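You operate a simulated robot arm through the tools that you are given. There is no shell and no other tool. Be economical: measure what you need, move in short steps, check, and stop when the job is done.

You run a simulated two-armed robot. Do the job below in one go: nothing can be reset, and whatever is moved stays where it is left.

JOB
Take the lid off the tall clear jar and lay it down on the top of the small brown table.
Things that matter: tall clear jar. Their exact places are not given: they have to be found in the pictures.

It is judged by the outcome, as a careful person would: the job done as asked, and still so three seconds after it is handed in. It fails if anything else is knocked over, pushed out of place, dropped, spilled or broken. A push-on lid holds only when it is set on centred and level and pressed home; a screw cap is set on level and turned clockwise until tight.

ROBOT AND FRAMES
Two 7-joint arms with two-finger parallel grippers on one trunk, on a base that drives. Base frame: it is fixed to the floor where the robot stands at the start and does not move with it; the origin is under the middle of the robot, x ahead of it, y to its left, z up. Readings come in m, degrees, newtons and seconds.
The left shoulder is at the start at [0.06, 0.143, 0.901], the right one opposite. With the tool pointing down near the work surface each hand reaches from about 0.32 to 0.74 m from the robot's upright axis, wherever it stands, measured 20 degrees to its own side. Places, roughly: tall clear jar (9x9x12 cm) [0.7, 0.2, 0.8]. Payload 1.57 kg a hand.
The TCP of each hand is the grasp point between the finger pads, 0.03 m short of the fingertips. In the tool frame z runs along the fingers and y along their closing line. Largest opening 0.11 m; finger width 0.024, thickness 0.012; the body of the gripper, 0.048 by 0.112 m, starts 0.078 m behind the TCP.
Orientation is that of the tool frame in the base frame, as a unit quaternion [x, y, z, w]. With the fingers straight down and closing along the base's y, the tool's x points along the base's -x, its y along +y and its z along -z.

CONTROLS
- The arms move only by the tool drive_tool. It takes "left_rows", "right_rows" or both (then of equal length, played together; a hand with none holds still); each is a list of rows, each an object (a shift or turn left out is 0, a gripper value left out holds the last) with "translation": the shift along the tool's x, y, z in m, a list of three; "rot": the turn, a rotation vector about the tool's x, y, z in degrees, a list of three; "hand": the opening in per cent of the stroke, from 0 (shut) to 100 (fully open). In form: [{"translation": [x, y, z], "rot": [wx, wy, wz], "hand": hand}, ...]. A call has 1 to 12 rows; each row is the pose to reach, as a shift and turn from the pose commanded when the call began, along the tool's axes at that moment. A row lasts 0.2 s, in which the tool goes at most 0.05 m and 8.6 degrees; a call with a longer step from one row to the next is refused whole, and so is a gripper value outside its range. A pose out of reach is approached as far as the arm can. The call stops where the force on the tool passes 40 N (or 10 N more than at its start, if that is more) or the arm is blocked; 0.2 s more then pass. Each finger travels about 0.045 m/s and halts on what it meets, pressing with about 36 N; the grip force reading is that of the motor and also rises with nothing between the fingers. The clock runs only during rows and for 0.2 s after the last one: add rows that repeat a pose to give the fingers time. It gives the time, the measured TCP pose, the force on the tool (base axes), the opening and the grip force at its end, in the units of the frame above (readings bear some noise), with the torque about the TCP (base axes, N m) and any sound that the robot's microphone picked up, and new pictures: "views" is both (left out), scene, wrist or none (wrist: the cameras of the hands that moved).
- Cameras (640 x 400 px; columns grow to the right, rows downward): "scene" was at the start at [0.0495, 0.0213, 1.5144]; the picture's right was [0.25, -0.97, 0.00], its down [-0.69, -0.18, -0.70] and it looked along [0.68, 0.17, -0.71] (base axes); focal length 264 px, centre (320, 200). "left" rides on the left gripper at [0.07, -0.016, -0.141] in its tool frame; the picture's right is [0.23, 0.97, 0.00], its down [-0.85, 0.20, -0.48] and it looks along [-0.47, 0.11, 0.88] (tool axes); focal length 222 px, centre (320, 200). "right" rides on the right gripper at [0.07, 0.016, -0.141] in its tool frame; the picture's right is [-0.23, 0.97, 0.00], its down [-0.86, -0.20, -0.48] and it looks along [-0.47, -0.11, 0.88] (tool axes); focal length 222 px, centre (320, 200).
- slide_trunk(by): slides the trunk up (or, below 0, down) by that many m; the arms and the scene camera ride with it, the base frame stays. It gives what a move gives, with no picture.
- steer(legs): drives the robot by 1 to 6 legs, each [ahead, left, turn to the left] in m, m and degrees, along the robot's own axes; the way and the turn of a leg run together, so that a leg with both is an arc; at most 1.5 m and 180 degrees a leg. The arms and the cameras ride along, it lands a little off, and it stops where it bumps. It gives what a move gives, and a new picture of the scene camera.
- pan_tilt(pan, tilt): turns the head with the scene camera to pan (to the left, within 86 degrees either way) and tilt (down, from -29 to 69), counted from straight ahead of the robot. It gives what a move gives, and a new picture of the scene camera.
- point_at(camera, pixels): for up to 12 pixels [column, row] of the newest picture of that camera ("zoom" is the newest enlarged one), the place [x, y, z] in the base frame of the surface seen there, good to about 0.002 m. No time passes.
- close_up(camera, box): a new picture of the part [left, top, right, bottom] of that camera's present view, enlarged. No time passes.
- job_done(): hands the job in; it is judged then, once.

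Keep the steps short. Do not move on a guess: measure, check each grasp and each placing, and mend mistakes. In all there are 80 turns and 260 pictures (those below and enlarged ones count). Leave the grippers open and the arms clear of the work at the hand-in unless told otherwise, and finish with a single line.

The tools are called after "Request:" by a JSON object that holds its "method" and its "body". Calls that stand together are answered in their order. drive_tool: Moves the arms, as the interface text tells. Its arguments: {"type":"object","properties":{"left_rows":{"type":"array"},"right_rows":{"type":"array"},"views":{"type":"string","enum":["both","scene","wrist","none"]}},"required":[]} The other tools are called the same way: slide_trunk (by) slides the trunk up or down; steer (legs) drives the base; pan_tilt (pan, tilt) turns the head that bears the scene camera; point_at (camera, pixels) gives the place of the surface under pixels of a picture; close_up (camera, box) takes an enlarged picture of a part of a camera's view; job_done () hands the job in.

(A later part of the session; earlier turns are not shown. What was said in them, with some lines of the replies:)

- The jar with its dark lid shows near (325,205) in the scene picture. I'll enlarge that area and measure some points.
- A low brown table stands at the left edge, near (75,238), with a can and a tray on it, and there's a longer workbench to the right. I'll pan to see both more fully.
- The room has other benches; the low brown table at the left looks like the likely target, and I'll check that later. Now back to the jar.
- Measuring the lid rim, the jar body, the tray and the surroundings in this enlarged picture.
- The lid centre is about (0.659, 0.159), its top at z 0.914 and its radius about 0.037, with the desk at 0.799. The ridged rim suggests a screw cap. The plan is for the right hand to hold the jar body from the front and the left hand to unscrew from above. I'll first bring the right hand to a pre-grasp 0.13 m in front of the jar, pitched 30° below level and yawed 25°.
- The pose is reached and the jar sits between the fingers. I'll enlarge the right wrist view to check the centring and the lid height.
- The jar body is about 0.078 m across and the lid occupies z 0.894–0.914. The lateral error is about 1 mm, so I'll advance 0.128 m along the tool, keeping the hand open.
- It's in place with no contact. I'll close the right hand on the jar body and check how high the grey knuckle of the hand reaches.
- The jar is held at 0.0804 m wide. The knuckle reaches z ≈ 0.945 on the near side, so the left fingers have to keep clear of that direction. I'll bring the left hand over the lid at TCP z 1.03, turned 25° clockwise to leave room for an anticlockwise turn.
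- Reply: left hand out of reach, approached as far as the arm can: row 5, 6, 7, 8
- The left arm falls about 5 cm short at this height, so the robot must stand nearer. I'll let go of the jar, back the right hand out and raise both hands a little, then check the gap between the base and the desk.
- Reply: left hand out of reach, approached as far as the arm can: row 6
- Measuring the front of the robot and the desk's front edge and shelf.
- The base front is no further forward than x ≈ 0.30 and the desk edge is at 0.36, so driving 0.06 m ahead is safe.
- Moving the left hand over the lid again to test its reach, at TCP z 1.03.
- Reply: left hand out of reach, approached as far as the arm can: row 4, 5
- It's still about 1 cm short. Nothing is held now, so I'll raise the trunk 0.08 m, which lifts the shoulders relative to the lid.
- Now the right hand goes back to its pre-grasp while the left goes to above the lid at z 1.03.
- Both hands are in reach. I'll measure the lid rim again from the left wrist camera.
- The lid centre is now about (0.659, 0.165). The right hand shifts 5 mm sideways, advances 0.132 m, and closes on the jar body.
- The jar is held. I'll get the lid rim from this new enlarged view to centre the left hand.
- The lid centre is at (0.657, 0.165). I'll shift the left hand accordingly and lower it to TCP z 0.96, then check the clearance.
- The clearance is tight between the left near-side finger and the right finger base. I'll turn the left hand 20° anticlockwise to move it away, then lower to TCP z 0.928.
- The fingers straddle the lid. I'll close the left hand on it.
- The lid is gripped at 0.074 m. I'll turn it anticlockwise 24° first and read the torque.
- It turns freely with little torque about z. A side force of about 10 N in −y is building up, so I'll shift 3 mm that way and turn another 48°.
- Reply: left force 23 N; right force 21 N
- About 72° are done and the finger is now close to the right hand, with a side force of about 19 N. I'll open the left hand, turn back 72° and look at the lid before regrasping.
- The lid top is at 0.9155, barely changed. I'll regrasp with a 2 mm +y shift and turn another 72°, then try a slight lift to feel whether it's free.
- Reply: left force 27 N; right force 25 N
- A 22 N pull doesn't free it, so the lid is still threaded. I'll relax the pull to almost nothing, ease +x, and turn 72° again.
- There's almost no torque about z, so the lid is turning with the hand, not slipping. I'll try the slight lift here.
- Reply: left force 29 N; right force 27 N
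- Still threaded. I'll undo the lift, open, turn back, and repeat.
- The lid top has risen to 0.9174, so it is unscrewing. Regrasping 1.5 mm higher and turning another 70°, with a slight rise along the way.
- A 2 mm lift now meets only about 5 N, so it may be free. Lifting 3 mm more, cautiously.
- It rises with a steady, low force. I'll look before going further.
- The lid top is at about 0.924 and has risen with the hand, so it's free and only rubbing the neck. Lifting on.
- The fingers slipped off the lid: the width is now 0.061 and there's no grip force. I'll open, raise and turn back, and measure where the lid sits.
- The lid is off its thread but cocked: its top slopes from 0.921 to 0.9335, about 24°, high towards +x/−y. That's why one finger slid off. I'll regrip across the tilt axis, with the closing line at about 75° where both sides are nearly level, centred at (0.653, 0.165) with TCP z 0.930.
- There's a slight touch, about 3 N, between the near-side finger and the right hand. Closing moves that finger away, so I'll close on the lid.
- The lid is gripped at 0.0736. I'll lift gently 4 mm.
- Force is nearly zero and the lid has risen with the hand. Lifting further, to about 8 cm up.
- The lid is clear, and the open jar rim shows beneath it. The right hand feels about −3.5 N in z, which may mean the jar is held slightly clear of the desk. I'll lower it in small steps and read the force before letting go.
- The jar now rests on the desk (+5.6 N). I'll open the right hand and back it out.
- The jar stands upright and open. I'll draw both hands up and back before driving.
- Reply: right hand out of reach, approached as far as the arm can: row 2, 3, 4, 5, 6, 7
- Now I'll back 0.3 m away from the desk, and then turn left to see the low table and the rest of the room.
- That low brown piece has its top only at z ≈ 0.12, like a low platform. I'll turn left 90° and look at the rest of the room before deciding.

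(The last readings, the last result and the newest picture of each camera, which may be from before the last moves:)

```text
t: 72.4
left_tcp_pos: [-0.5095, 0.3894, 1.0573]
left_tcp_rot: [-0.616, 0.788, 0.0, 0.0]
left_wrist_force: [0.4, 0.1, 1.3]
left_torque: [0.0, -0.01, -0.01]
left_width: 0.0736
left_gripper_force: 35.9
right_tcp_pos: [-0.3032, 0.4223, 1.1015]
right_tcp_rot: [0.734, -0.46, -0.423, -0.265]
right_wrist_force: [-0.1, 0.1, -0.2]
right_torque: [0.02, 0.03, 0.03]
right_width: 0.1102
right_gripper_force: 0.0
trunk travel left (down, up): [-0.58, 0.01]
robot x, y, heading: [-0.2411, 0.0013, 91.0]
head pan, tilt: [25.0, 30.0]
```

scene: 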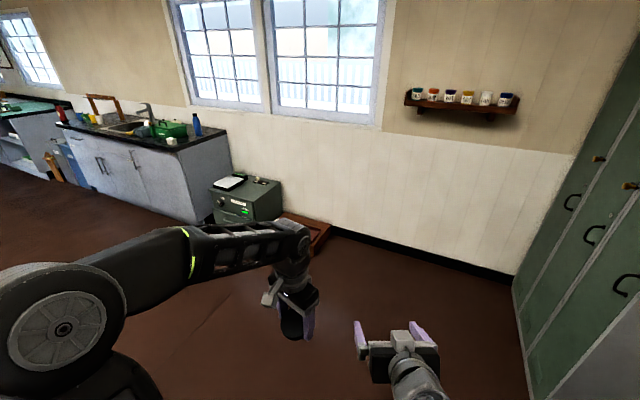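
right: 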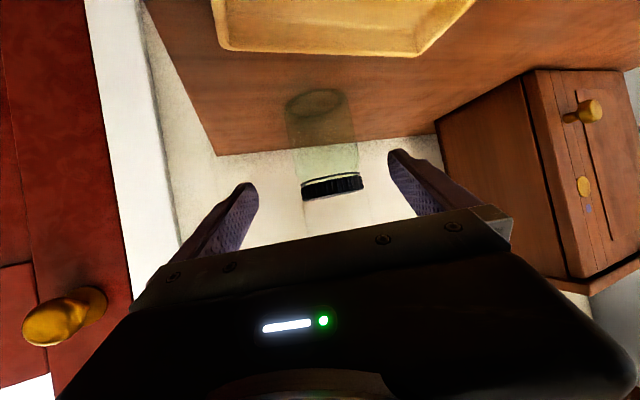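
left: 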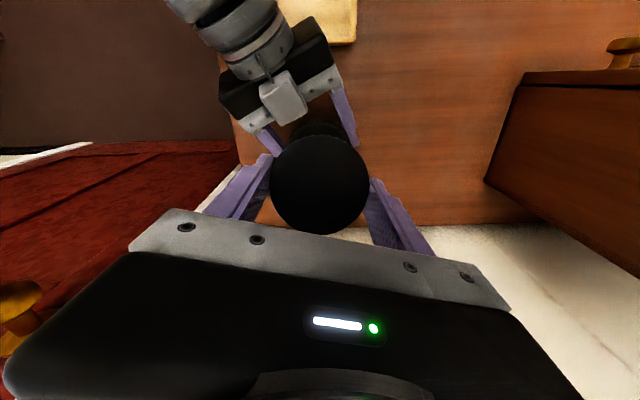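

Two candidates remain: the desk the jar stands on, which is small, brown and has a shelf, and the low wooden piece by the green cabinet. I'll enlarge the latter.

Request:
{"method": "pan_tilt", "body": {"pan": 45, "tilt": 25}}

Request:
{"method": "close_up", "body": {"camera": "scene", "box": [320, 160, 480, 260]}}

Request:
{"method": "pan_tilt", "body": {"pan": -70, "tilt": 35}}

```text
t: 73.2
left_tcp_pos: [-0.511, 0.389, 1.0572]
left_tcp_rot: [-0.615, 0.788, 0.0, 0.0]
left_wrist_force: [0.1, 0.3, -0.8]
left_torque: [-0.01, -0.02, -0.01]
left_width: 0.0734
left_gripper_force: 36.3
right_tcp_pos: [-0.3028, 0.4224, 1.1013]
right_tcp_rot: [0.735, -0.46, -0.423, -0.265]
right_wrist_force: [0.1, 0.0, -0.4]
right_torque: [-0.01, -0.03, -0.02]
right_width: 0.11
right_gripper_force: 0.2
trunk travel left (down, up): [-0.58, 0.01]
robot x, y, heading: [-0.2404, -0.0023, 91.0]
head pan, tilt: [45.0, 25.0]
```

scene: 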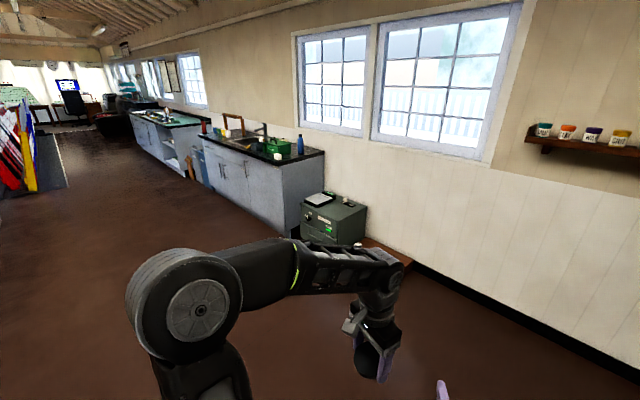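

```text
4.00 times, centred on (400, 210) of scene
```

zoom: 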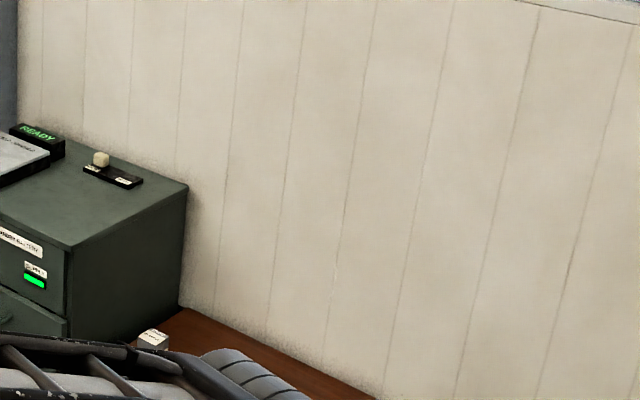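

```text
t: 75.1
left_tcp_pos: [-0.5102, 0.3896, 1.0578]
left_tcp_rot: [-0.615, 0.788, 0.0, 0.0]
left_wrist_force: [1.3, 0.0, -0.2]
left_torque: [-0.02, 0.01, -0.01]
left_width: 0.0731
left_gripper_force: 36.0
right_tcp_pos: [-0.3038, 0.4219, 1.1009]
right_tcp_rot: [0.735, -0.46, -0.423, -0.265]
right_wrist_force: [-0.4, 0.8, -0.1]
right_torque: [0.02, 0.03, -0.02]
right_width: 0.1101
right_gripper_force: 0.1
trunk travel left (down, up): [-0.58, 0.01]
robot x, y, heading: [-0.2412, 0.0019, 91.2]
head pan, tilt: [-70.0, 35.0]
```

scene: 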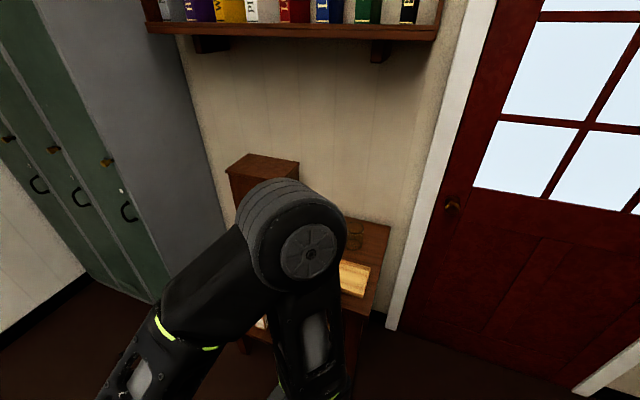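

The low piece is a mere plinth by the wall. The jar's own desk is a real small brown table with a top and a shelf, so "the top of the small brown table" fits it. I'll turn back and drive up to it.

Request:
{"method": "pan_tilt", "body": {"pan": 14, "tilt": 50}}

Request:
{"method": "steer", "body": {"legs": [[0, 0, -91]]}}

```text
t: 76.7
left_tcp_pos: [-0.5098, 0.3885, 1.057]
left_tcp_rot: [-0.616, 0.788, 0.0, 0.0]
left_wrist_force: [0.3, 0.2, -0.6]
left_torque: [-0.02, 0.04, -0.02]
left_width: 0.0732
left_gripper_force: 35.7
right_tcp_pos: [-0.3036, 0.4221, 1.1006]
right_tcp_rot: [0.734, -0.46, -0.423, -0.265]
right_wrist_force: [0.2, 0.3, 0.0]
right_torque: [0.03, -0.02, 0.03]
right_width: 0.1098
right_gripper_force: 0.1
trunk travel left (down, up): [-0.58, 0.01]
robot x, y, heading: [-0.2401, 0.0014, 91.1]
head pan, tilt: [14.0, 50.0]
```

scene: 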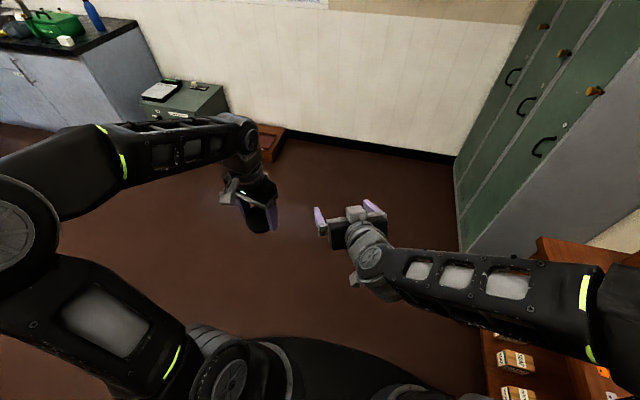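

```text
t: 81.0
left_tcp_pos: [0.1514, 0.264, 1.0567]
left_tcp_rot: [0.13, 0.992, 0.0, 0.0]
left_wrist_force: [-0.2, -1.3, -0.6]
left_torque: [-0.03, -0.02, -0.01]
left_width: 0.0732
left_gripper_force: 35.3
right_tcp_pos: [0.1809, 0.0554, 1.1014]
right_tcp_rot: [-0.187, 0.846, 0.108, 0.487]
right_wrist_force: [0.3, 0.3, 0.4]
right_torque: [0.01, -0.01, -0.02]
right_width: 0.1097
right_gripper_force: 0.1
trunk travel left (down, up): [-0.58, 0.01]
robot x, y, heading: [-0.2362, 0.0004, 0.2]
head pan, tilt: [14.0, 50.0]
```

scene: 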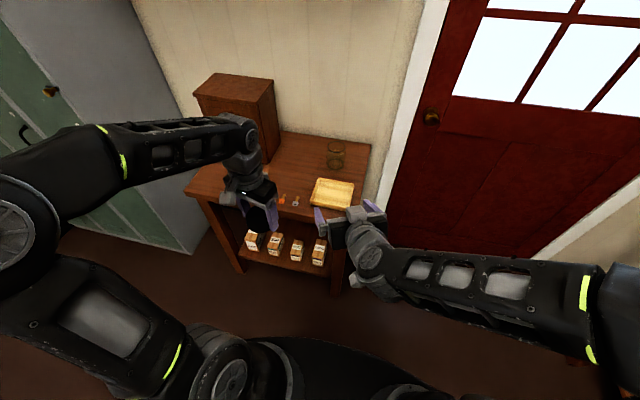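

Driving ahead 0.28 m, with the hands well above the desk top.

Request:
{"method": "steer", "body": {"legs": [[0.28, 0, 0]]}}

Request:
{"method": "close_up", "body": {"camera": "scene", "box": [180, 100, 404, 240]}}

```text
t: 82.9
left_tcp_pos: [0.4332, 0.2644, 1.0565]
left_tcp_rot: [0.129, 0.992, 0.0, 0.0]
left_wrist_force: [0.5, 1.4, -0.8]
left_torque: [0.01, 0.02, 0.02]
left_width: 0.0732
left_gripper_force: 36.2
right_tcp_pos: [0.4625, 0.058, 1.1009]
right_tcp_rot: [-0.189, 0.846, 0.109, 0.487]
right_wrist_force: [0.1, 0.5, -0.5]
right_torque: [-0.02, -0.01, 0.01]
right_width: 0.11
right_gripper_force: 0.0
trunk travel left (down, up): [-0.58, 0.01]
robot x, y, heading: [0.0394, -0.0003, 0.2]
head pan, tilt: [14.0, 50.0]
```

scene: 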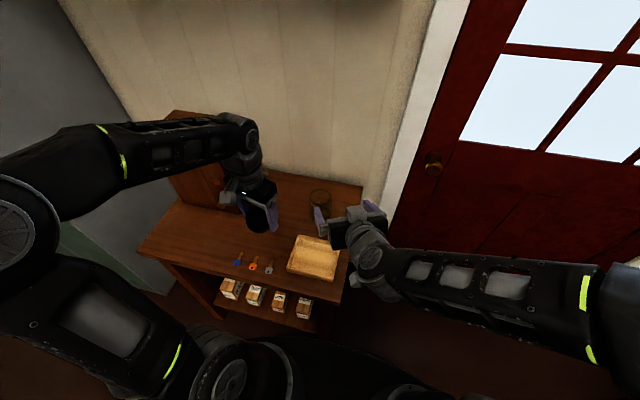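

```text
2.86 times, centred on (292, 170) of scene
```

zoom: 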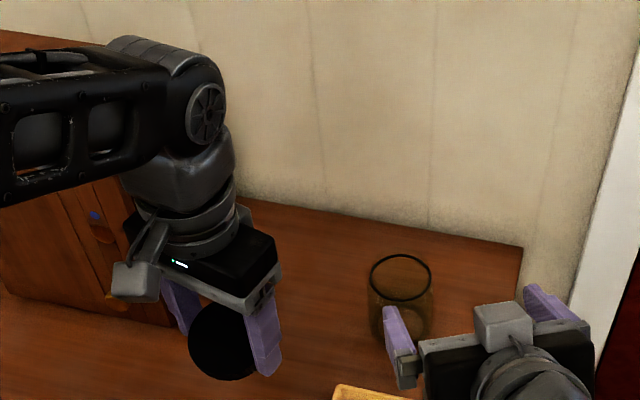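

Measuring the keys, the tray edge and the box to choose a free spot, and the lid's position in the left wrist view.

Request:
{"method": "point_at", "body": {"camera": "scene", "pixels": [[242, 254], [257, 258], [273, 261], [270, 270], [298, 237], [290, 240], [295, 215], [230, 212], [318, 192]]}}

Request:
{"method": "close_up", "body": {"camera": "left", "box": [0, 0, 640, 400]}}

Request:
{"method": "point_at", "body": {"camera": "left", "pixels": [[320, 150], [320, 185], [300, 185], [340, 185], [320, 215]]}}

```text
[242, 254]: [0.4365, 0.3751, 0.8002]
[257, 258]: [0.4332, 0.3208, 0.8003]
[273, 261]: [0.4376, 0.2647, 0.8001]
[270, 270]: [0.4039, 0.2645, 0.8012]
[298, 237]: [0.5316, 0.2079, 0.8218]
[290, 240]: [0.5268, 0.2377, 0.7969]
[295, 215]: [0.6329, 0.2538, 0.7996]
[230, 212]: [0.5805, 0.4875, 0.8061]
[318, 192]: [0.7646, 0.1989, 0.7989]
```

```text
1.00 times, centred on (320, 200) of left (not enlarged: the box is as wide or as high as the picture)
```

zoom: 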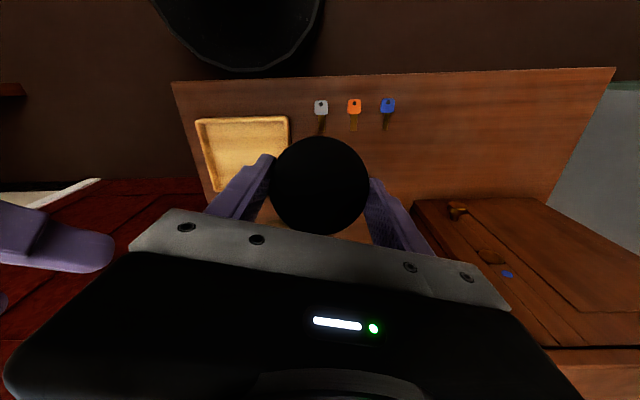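

```text
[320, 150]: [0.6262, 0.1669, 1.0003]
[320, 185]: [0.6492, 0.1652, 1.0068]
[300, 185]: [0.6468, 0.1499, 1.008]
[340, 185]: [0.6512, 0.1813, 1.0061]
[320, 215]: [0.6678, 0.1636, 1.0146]
```

From the last left picture, taken just after the lift, the lid sits 9 mm below the TCP and tilted about 19° about the closing line. The spot (0.56, 0.33) is free: keys at x<0.44, tray at y<0.21, box at y>0.45. I'll go above it at z 0.93 and turn the hand 18° about the closing line to level the lid.

Request:
{"method": "drive_tool", "body": {"left_rows": [{"translation": [-0.026, 0.024, 0.01], "rot": [0, 3, 0]}, {"translation": [-0.053, 0.048, 0.02], "rot": [0, 6, 0]}, {"translation": [-0.08, 0.072, 0.04], "rot": [0, 9, 0]}, {"translation": [-0.106, 0.096, 0.06], "rot": [0, 12, 0]}, {"translation": [-0.106, 0.096, 0.08], "rot": [0, 15, 0]}, {"translation": [-0.106, 0.096, 0.1], "rot": [0, 18, 0]}, {"translation": [-0.106, 0.096, 0.1265], "rot": [0, 18, 0]}, {"translation": [-0.106, 0.096, 0.1265], "rot": [0, 18, 0]}]}}

Request:
{"method": "point_at", "body": {"camera": "left", "pixels": [[320, 150], [320, 185], [295, 185], [345, 185], [320, 215]]}}

Request:
{"method": "close_up", "body": {"camera": "scene", "box": [180, 140, 372, 260]}}

```text
t: 84.7
left_tcp_pos: [0.5588, 0.3322, 0.93]
left_tcp_rot: [0.128, 0.979, 0.02, -0.156]
left_wrist_force: [0.4, 0.1, 0.8]
left_torque: [0.0, -0.02, -0.01]
left_width: 0.0731
left_gripper_force: 36.5
right_tcp_pos: [0.4622, 0.0577, 1.1008]
right_tcp_rot: [-0.188, 0.846, 0.108, 0.488]
right_wrist_force: [0.2, -0.8, -0.7]
right_torque: [0.02, 0.03, -0.01]
right_width: 0.1101
right_gripper_force: 0.1
trunk travel left (down, up): [-0.58, 0.01]
robot x, y, heading: [0.0407, 0.0029, 0.0]
head pan, tilt: [14.0, 50.0]
```

scene: 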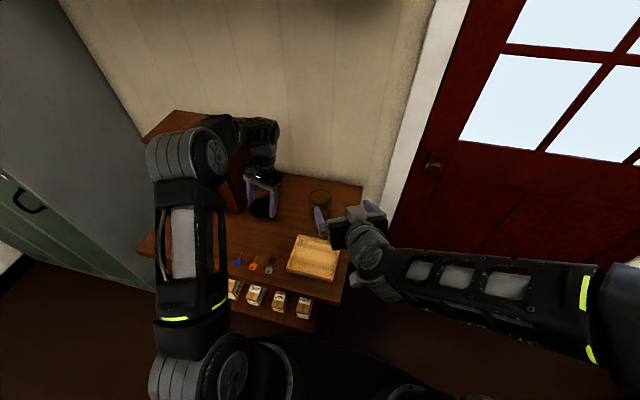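
left: 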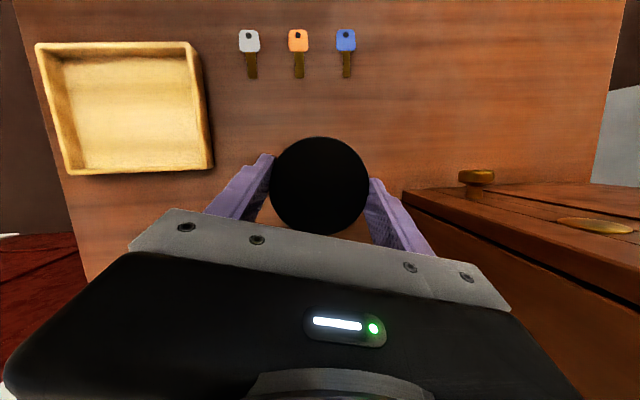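

```text
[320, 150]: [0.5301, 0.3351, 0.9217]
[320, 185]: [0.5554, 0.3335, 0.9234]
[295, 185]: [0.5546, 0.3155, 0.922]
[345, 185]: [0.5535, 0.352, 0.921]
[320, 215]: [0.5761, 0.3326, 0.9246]
```

```text
3.33 times, centred on (276, 200) of scene
```

zoom: 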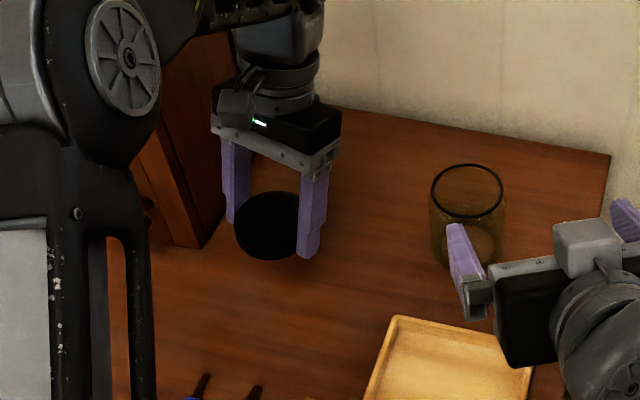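

The lid is now level within about 4°, with its top at 0.923 and its bottom at about 0.902. Lowering 0.095 m straight down.

Request:
{"method": "drive_tool", "body": {"left_rows": [{"translation": [-0.0077, 0, 0.0238]}, {"translation": [-0.0154, 0, 0.0475]}, {"translation": [-0.0216, 0, 0.0666]}, {"translation": [-0.0263, 0, 0.0808]}, {"translation": [-0.0294, 0, 0.0903]}, {"translation": [-0.0294, 0, 0.0903]}], "views": "wrist"}}

Request:
{"method": "point_at", "body": {"camera": "left", "pixels": [[320, 150], [320, 185], [320, 215], [320, 100]]}}

Request:
{"method": "close_up", "body": {"camera": "scene", "box": [212, 160, 308, 220]}}

```text
t: 86.1
left_tcp_pos: [0.5582, 0.3309, 0.8364]
left_tcp_rot: [0.128, 0.979, 0.021, -0.155]
left_wrist_force: [0.2, -0.1, -0.5]
left_torque: [0.01, 0.01, 0.01]
left_width: 0.0734
left_gripper_force: 35.7
right_tcp_pos: [0.4617, 0.0569, 1.0995]
right_tcp_rot: [-0.189, 0.846, 0.109, 0.487]
right_wrist_force: [-0.3, 0.0, 0.1]
right_torque: [-0.03, 0.01, 0.0]
right_width: 0.1098
right_gripper_force: 0.0
trunk travel left (down, up): [-0.58, 0.01]
robot x, y, heading: [0.0403, 0.0, 0.3]
head pan, tilt: [14.0, 50.0]
```

left: 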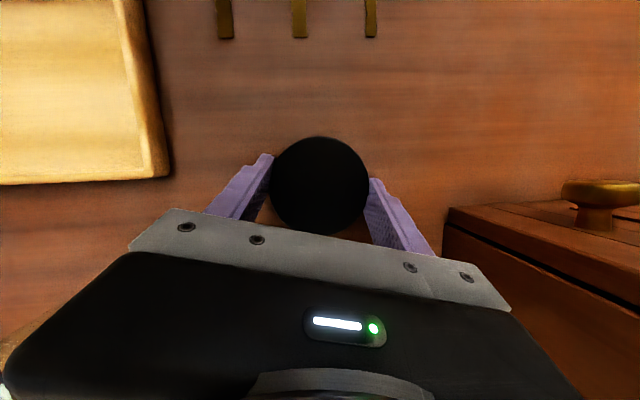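

```text
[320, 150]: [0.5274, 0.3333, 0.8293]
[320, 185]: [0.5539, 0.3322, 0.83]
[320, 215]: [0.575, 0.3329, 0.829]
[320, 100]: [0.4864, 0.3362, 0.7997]
```

```text
6.67 times, centred on (260, 190) of scene
```

zoom: 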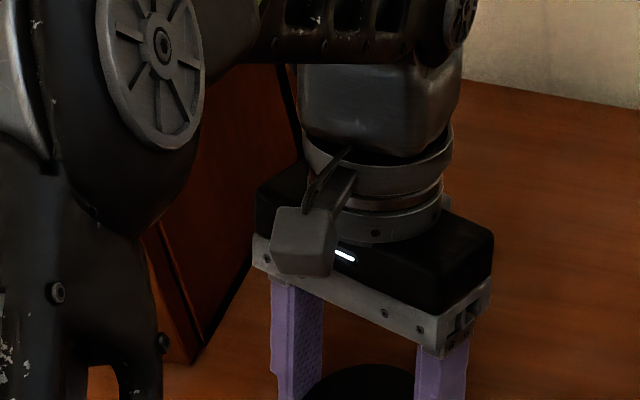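

The top is level at 0.829 and the bottom should be at about 0.808. Lowering in 1.5–2 mm steps until contact.

Request:
{"method": "drive_tool", "body": {"left_rows": [{"translation": [-0.0006, 0, 0.0019]}, {"translation": [-0.0012, 0, 0.0038]}, {"translation": [-0.0017, 0, 0.0052]}, {"translation": [-0.0017, 0, 0.0052]}], "views": "none"}}

```text
t: 87.1
left_tcp_pos: [0.5585, 0.3303, 0.8332]
left_tcp_rot: [0.128, 0.98, 0.021, -0.154]
left_wrist_force: [-2.0, 1.5, 16.4]
left_torque: [-0.61, 0.2, -0.11]
left_width: 0.0731
left_gripper_force: 35.7
right_tcp_pos: [0.4611, 0.0571, 1.1016]
right_tcp_rot: [-0.188, 0.845, 0.109, 0.489]
right_wrist_force: [0.3, 0.2, -0.2]
right_torque: [0.0, 0.0, -0.01]
right_width: 0.1098
right_gripper_force: 0.1
trunk travel left (down, up): [-0.58, 0.01]
robot x, y, heading: [0.042, -0.0008, 0.2]
head pan, tilt: [14.0, 50.0]
```

Contact at 16 N. I'll ease 1 mm and open the hand, then check the lid before raising.

Request:
{"method": "drive_tool", "body": {"left_rows": [{"translation": [0.0004, 0, -0.0012]}, {"translation": [0.0004, 0, -0.0012], "hand": 100}, {"translation": [0.0004, 0, -0.0012], "hand": 100}, {"translation": [0.0004, 0, -0.0012], "hand": 100}, {"translation": [0.0004, 0, -0.0012], "hand": 100}, {"translation": [0.0004, 0, -0.0012], "hand": 100}], "views": "wrist"}}

Request:
{"method": "point_at", "body": {"camera": "left", "pixels": [[320, 150], [320, 185], [320, 215], [300, 185], [340, 185]]}}

```text
t: 88.5
left_tcp_pos: [0.5589, 0.3314, 0.8318]
left_tcp_rot: [0.128, 0.98, 0.021, -0.154]
left_wrist_force: [5.8, 13.9, 15.5]
left_torque: [-0.33, -0.01, 0.21]
left_width: 0.0971
left_gripper_force: 0.1
right_tcp_pos: [0.4617, 0.058, 1.1006]
right_tcp_rot: [-0.189, 0.845, 0.109, 0.487]
right_wrist_force: [-0.2, -1.0, -0.8]
right_torque: [-0.04, 0.03, 0.03]
right_width: 0.11
right_gripper_force: 0.1
trunk travel left (down, up): [-0.58, 0.01]
robot x, y, heading: [0.0379, -0.0019, 0.2]
head pan, tilt: [14.0, 50.0]
```

left: 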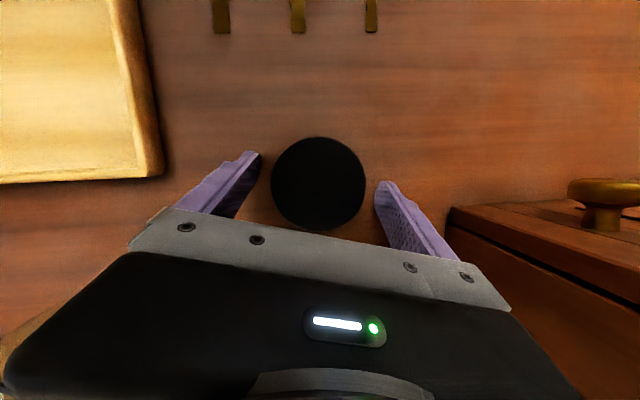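

```text
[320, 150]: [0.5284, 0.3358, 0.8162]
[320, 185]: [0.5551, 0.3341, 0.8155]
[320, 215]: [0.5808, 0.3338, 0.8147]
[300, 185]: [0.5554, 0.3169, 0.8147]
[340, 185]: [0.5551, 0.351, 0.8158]
```

The lid lies flat with its top at 0.815 all round, and the fingers are clear of it. Raising the hand straight up.

Request:
{"method": "drive_tool", "body": {"left_rows": [{"translation": [0.0012, 0, -0.0038], "hand": 100}, {"translation": [0.0046, 0, -0.0143]}, {"translation": [0.0108, 0, -0.0333]}, {"translation": [0.0216, 0, -0.0666]}, {"translation": [0.034, 0, -0.1046]}, {"translation": [0.0494, 0, -0.152]}, {"translation": [0.0494, 0, -0.152]}]}}

Request:
{"method": "steer", "body": {"legs": [[-0.25, 0, 0]]}}

Request:
{"method": "close_up", "body": {"camera": "scene", "box": [180, 120, 404, 260]}}

```text
t: 90.1
left_tcp_pos: [0.5567, 0.3321, 0.9915]
left_tcp_rot: [0.128, 0.979, 0.02, -0.154]
left_wrist_force: [-0.4, 0.3, 0.1]
left_torque: [-0.01, -0.01, -0.01]
left_width: 0.11
left_gripper_force: 0.1
right_tcp_pos: [0.4623, 0.0573, 1.1001]
right_tcp_rot: [-0.189, 0.845, 0.109, 0.488]
right_wrist_force: [0.3, 0.4, -0.4]
right_torque: [-0.03, -0.01, 0.02]
right_width: 0.1098
right_gripper_force: 0.0
trunk travel left (down, up): [-0.58, 0.01]
robot x, y, heading: [0.0441, -0.0002, 0.2]
head pan, tilt: [14.0, 50.0]
```

scene: 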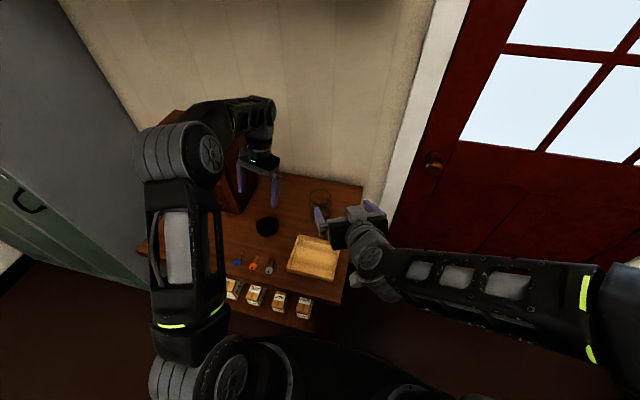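
left: 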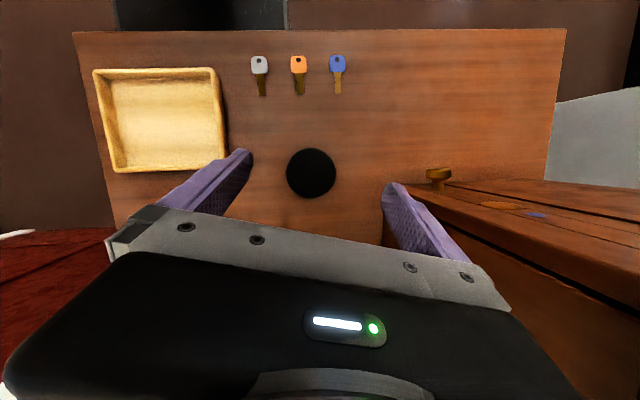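

```text
t: 92.0
left_tcp_pos: [0.3001, 0.3331, 0.9922]
left_tcp_rot: [0.126, 0.98, 0.02, -0.155]
left_wrist_force: [0.2, 0.6, 1.3]
left_torque: [0.0, -0.01, 0.0]
left_width: 0.1101
left_gripper_force: 0.1
right_tcp_pos: [0.2063, 0.0573, 1.1011]
right_tcp_rot: [-0.19, 0.845, 0.11, 0.488]
right_wrist_force: [0.3, 0.8, -0.3]
right_torque: [0.0, -0.02, -0.01]
right_width: 0.1098
right_gripper_force: 0.0
trunk travel left (down, up): [-0.58, 0.01]
robot x, y, heading: [-0.2137, -0.0002, 0.4]
head pan, tilt: [14.0, 50.0]
```

scene: 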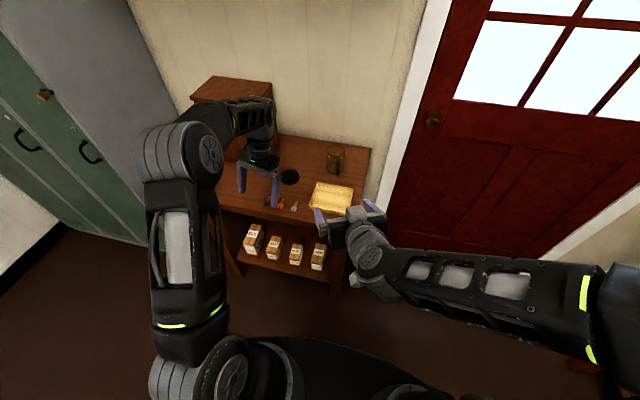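

```text
2.86 times, centred on (292, 190) of scene
```

zoom: 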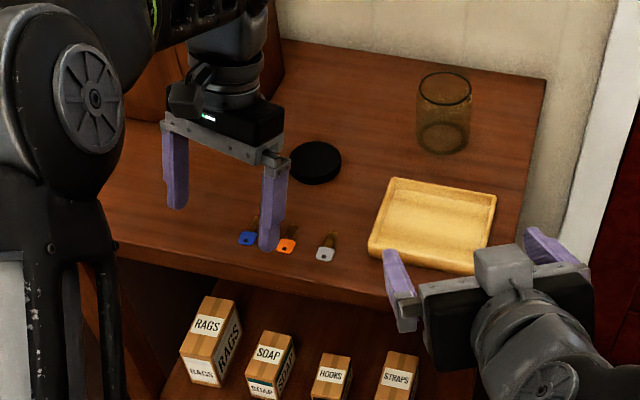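

The lid lies flat on the table top, the jar stands upright and open, and the keys, tray and box haven't been touched. The grippers are open and clear, so I'm handing in.

Request:
{"method": "job_done", "body": {}}

```text
The job is handed in.
```

The jar's lid is unscrewed and lies flat on top of the small brown table, which I took to be the one the jar stands on; the jar is upright and nothing else moved.
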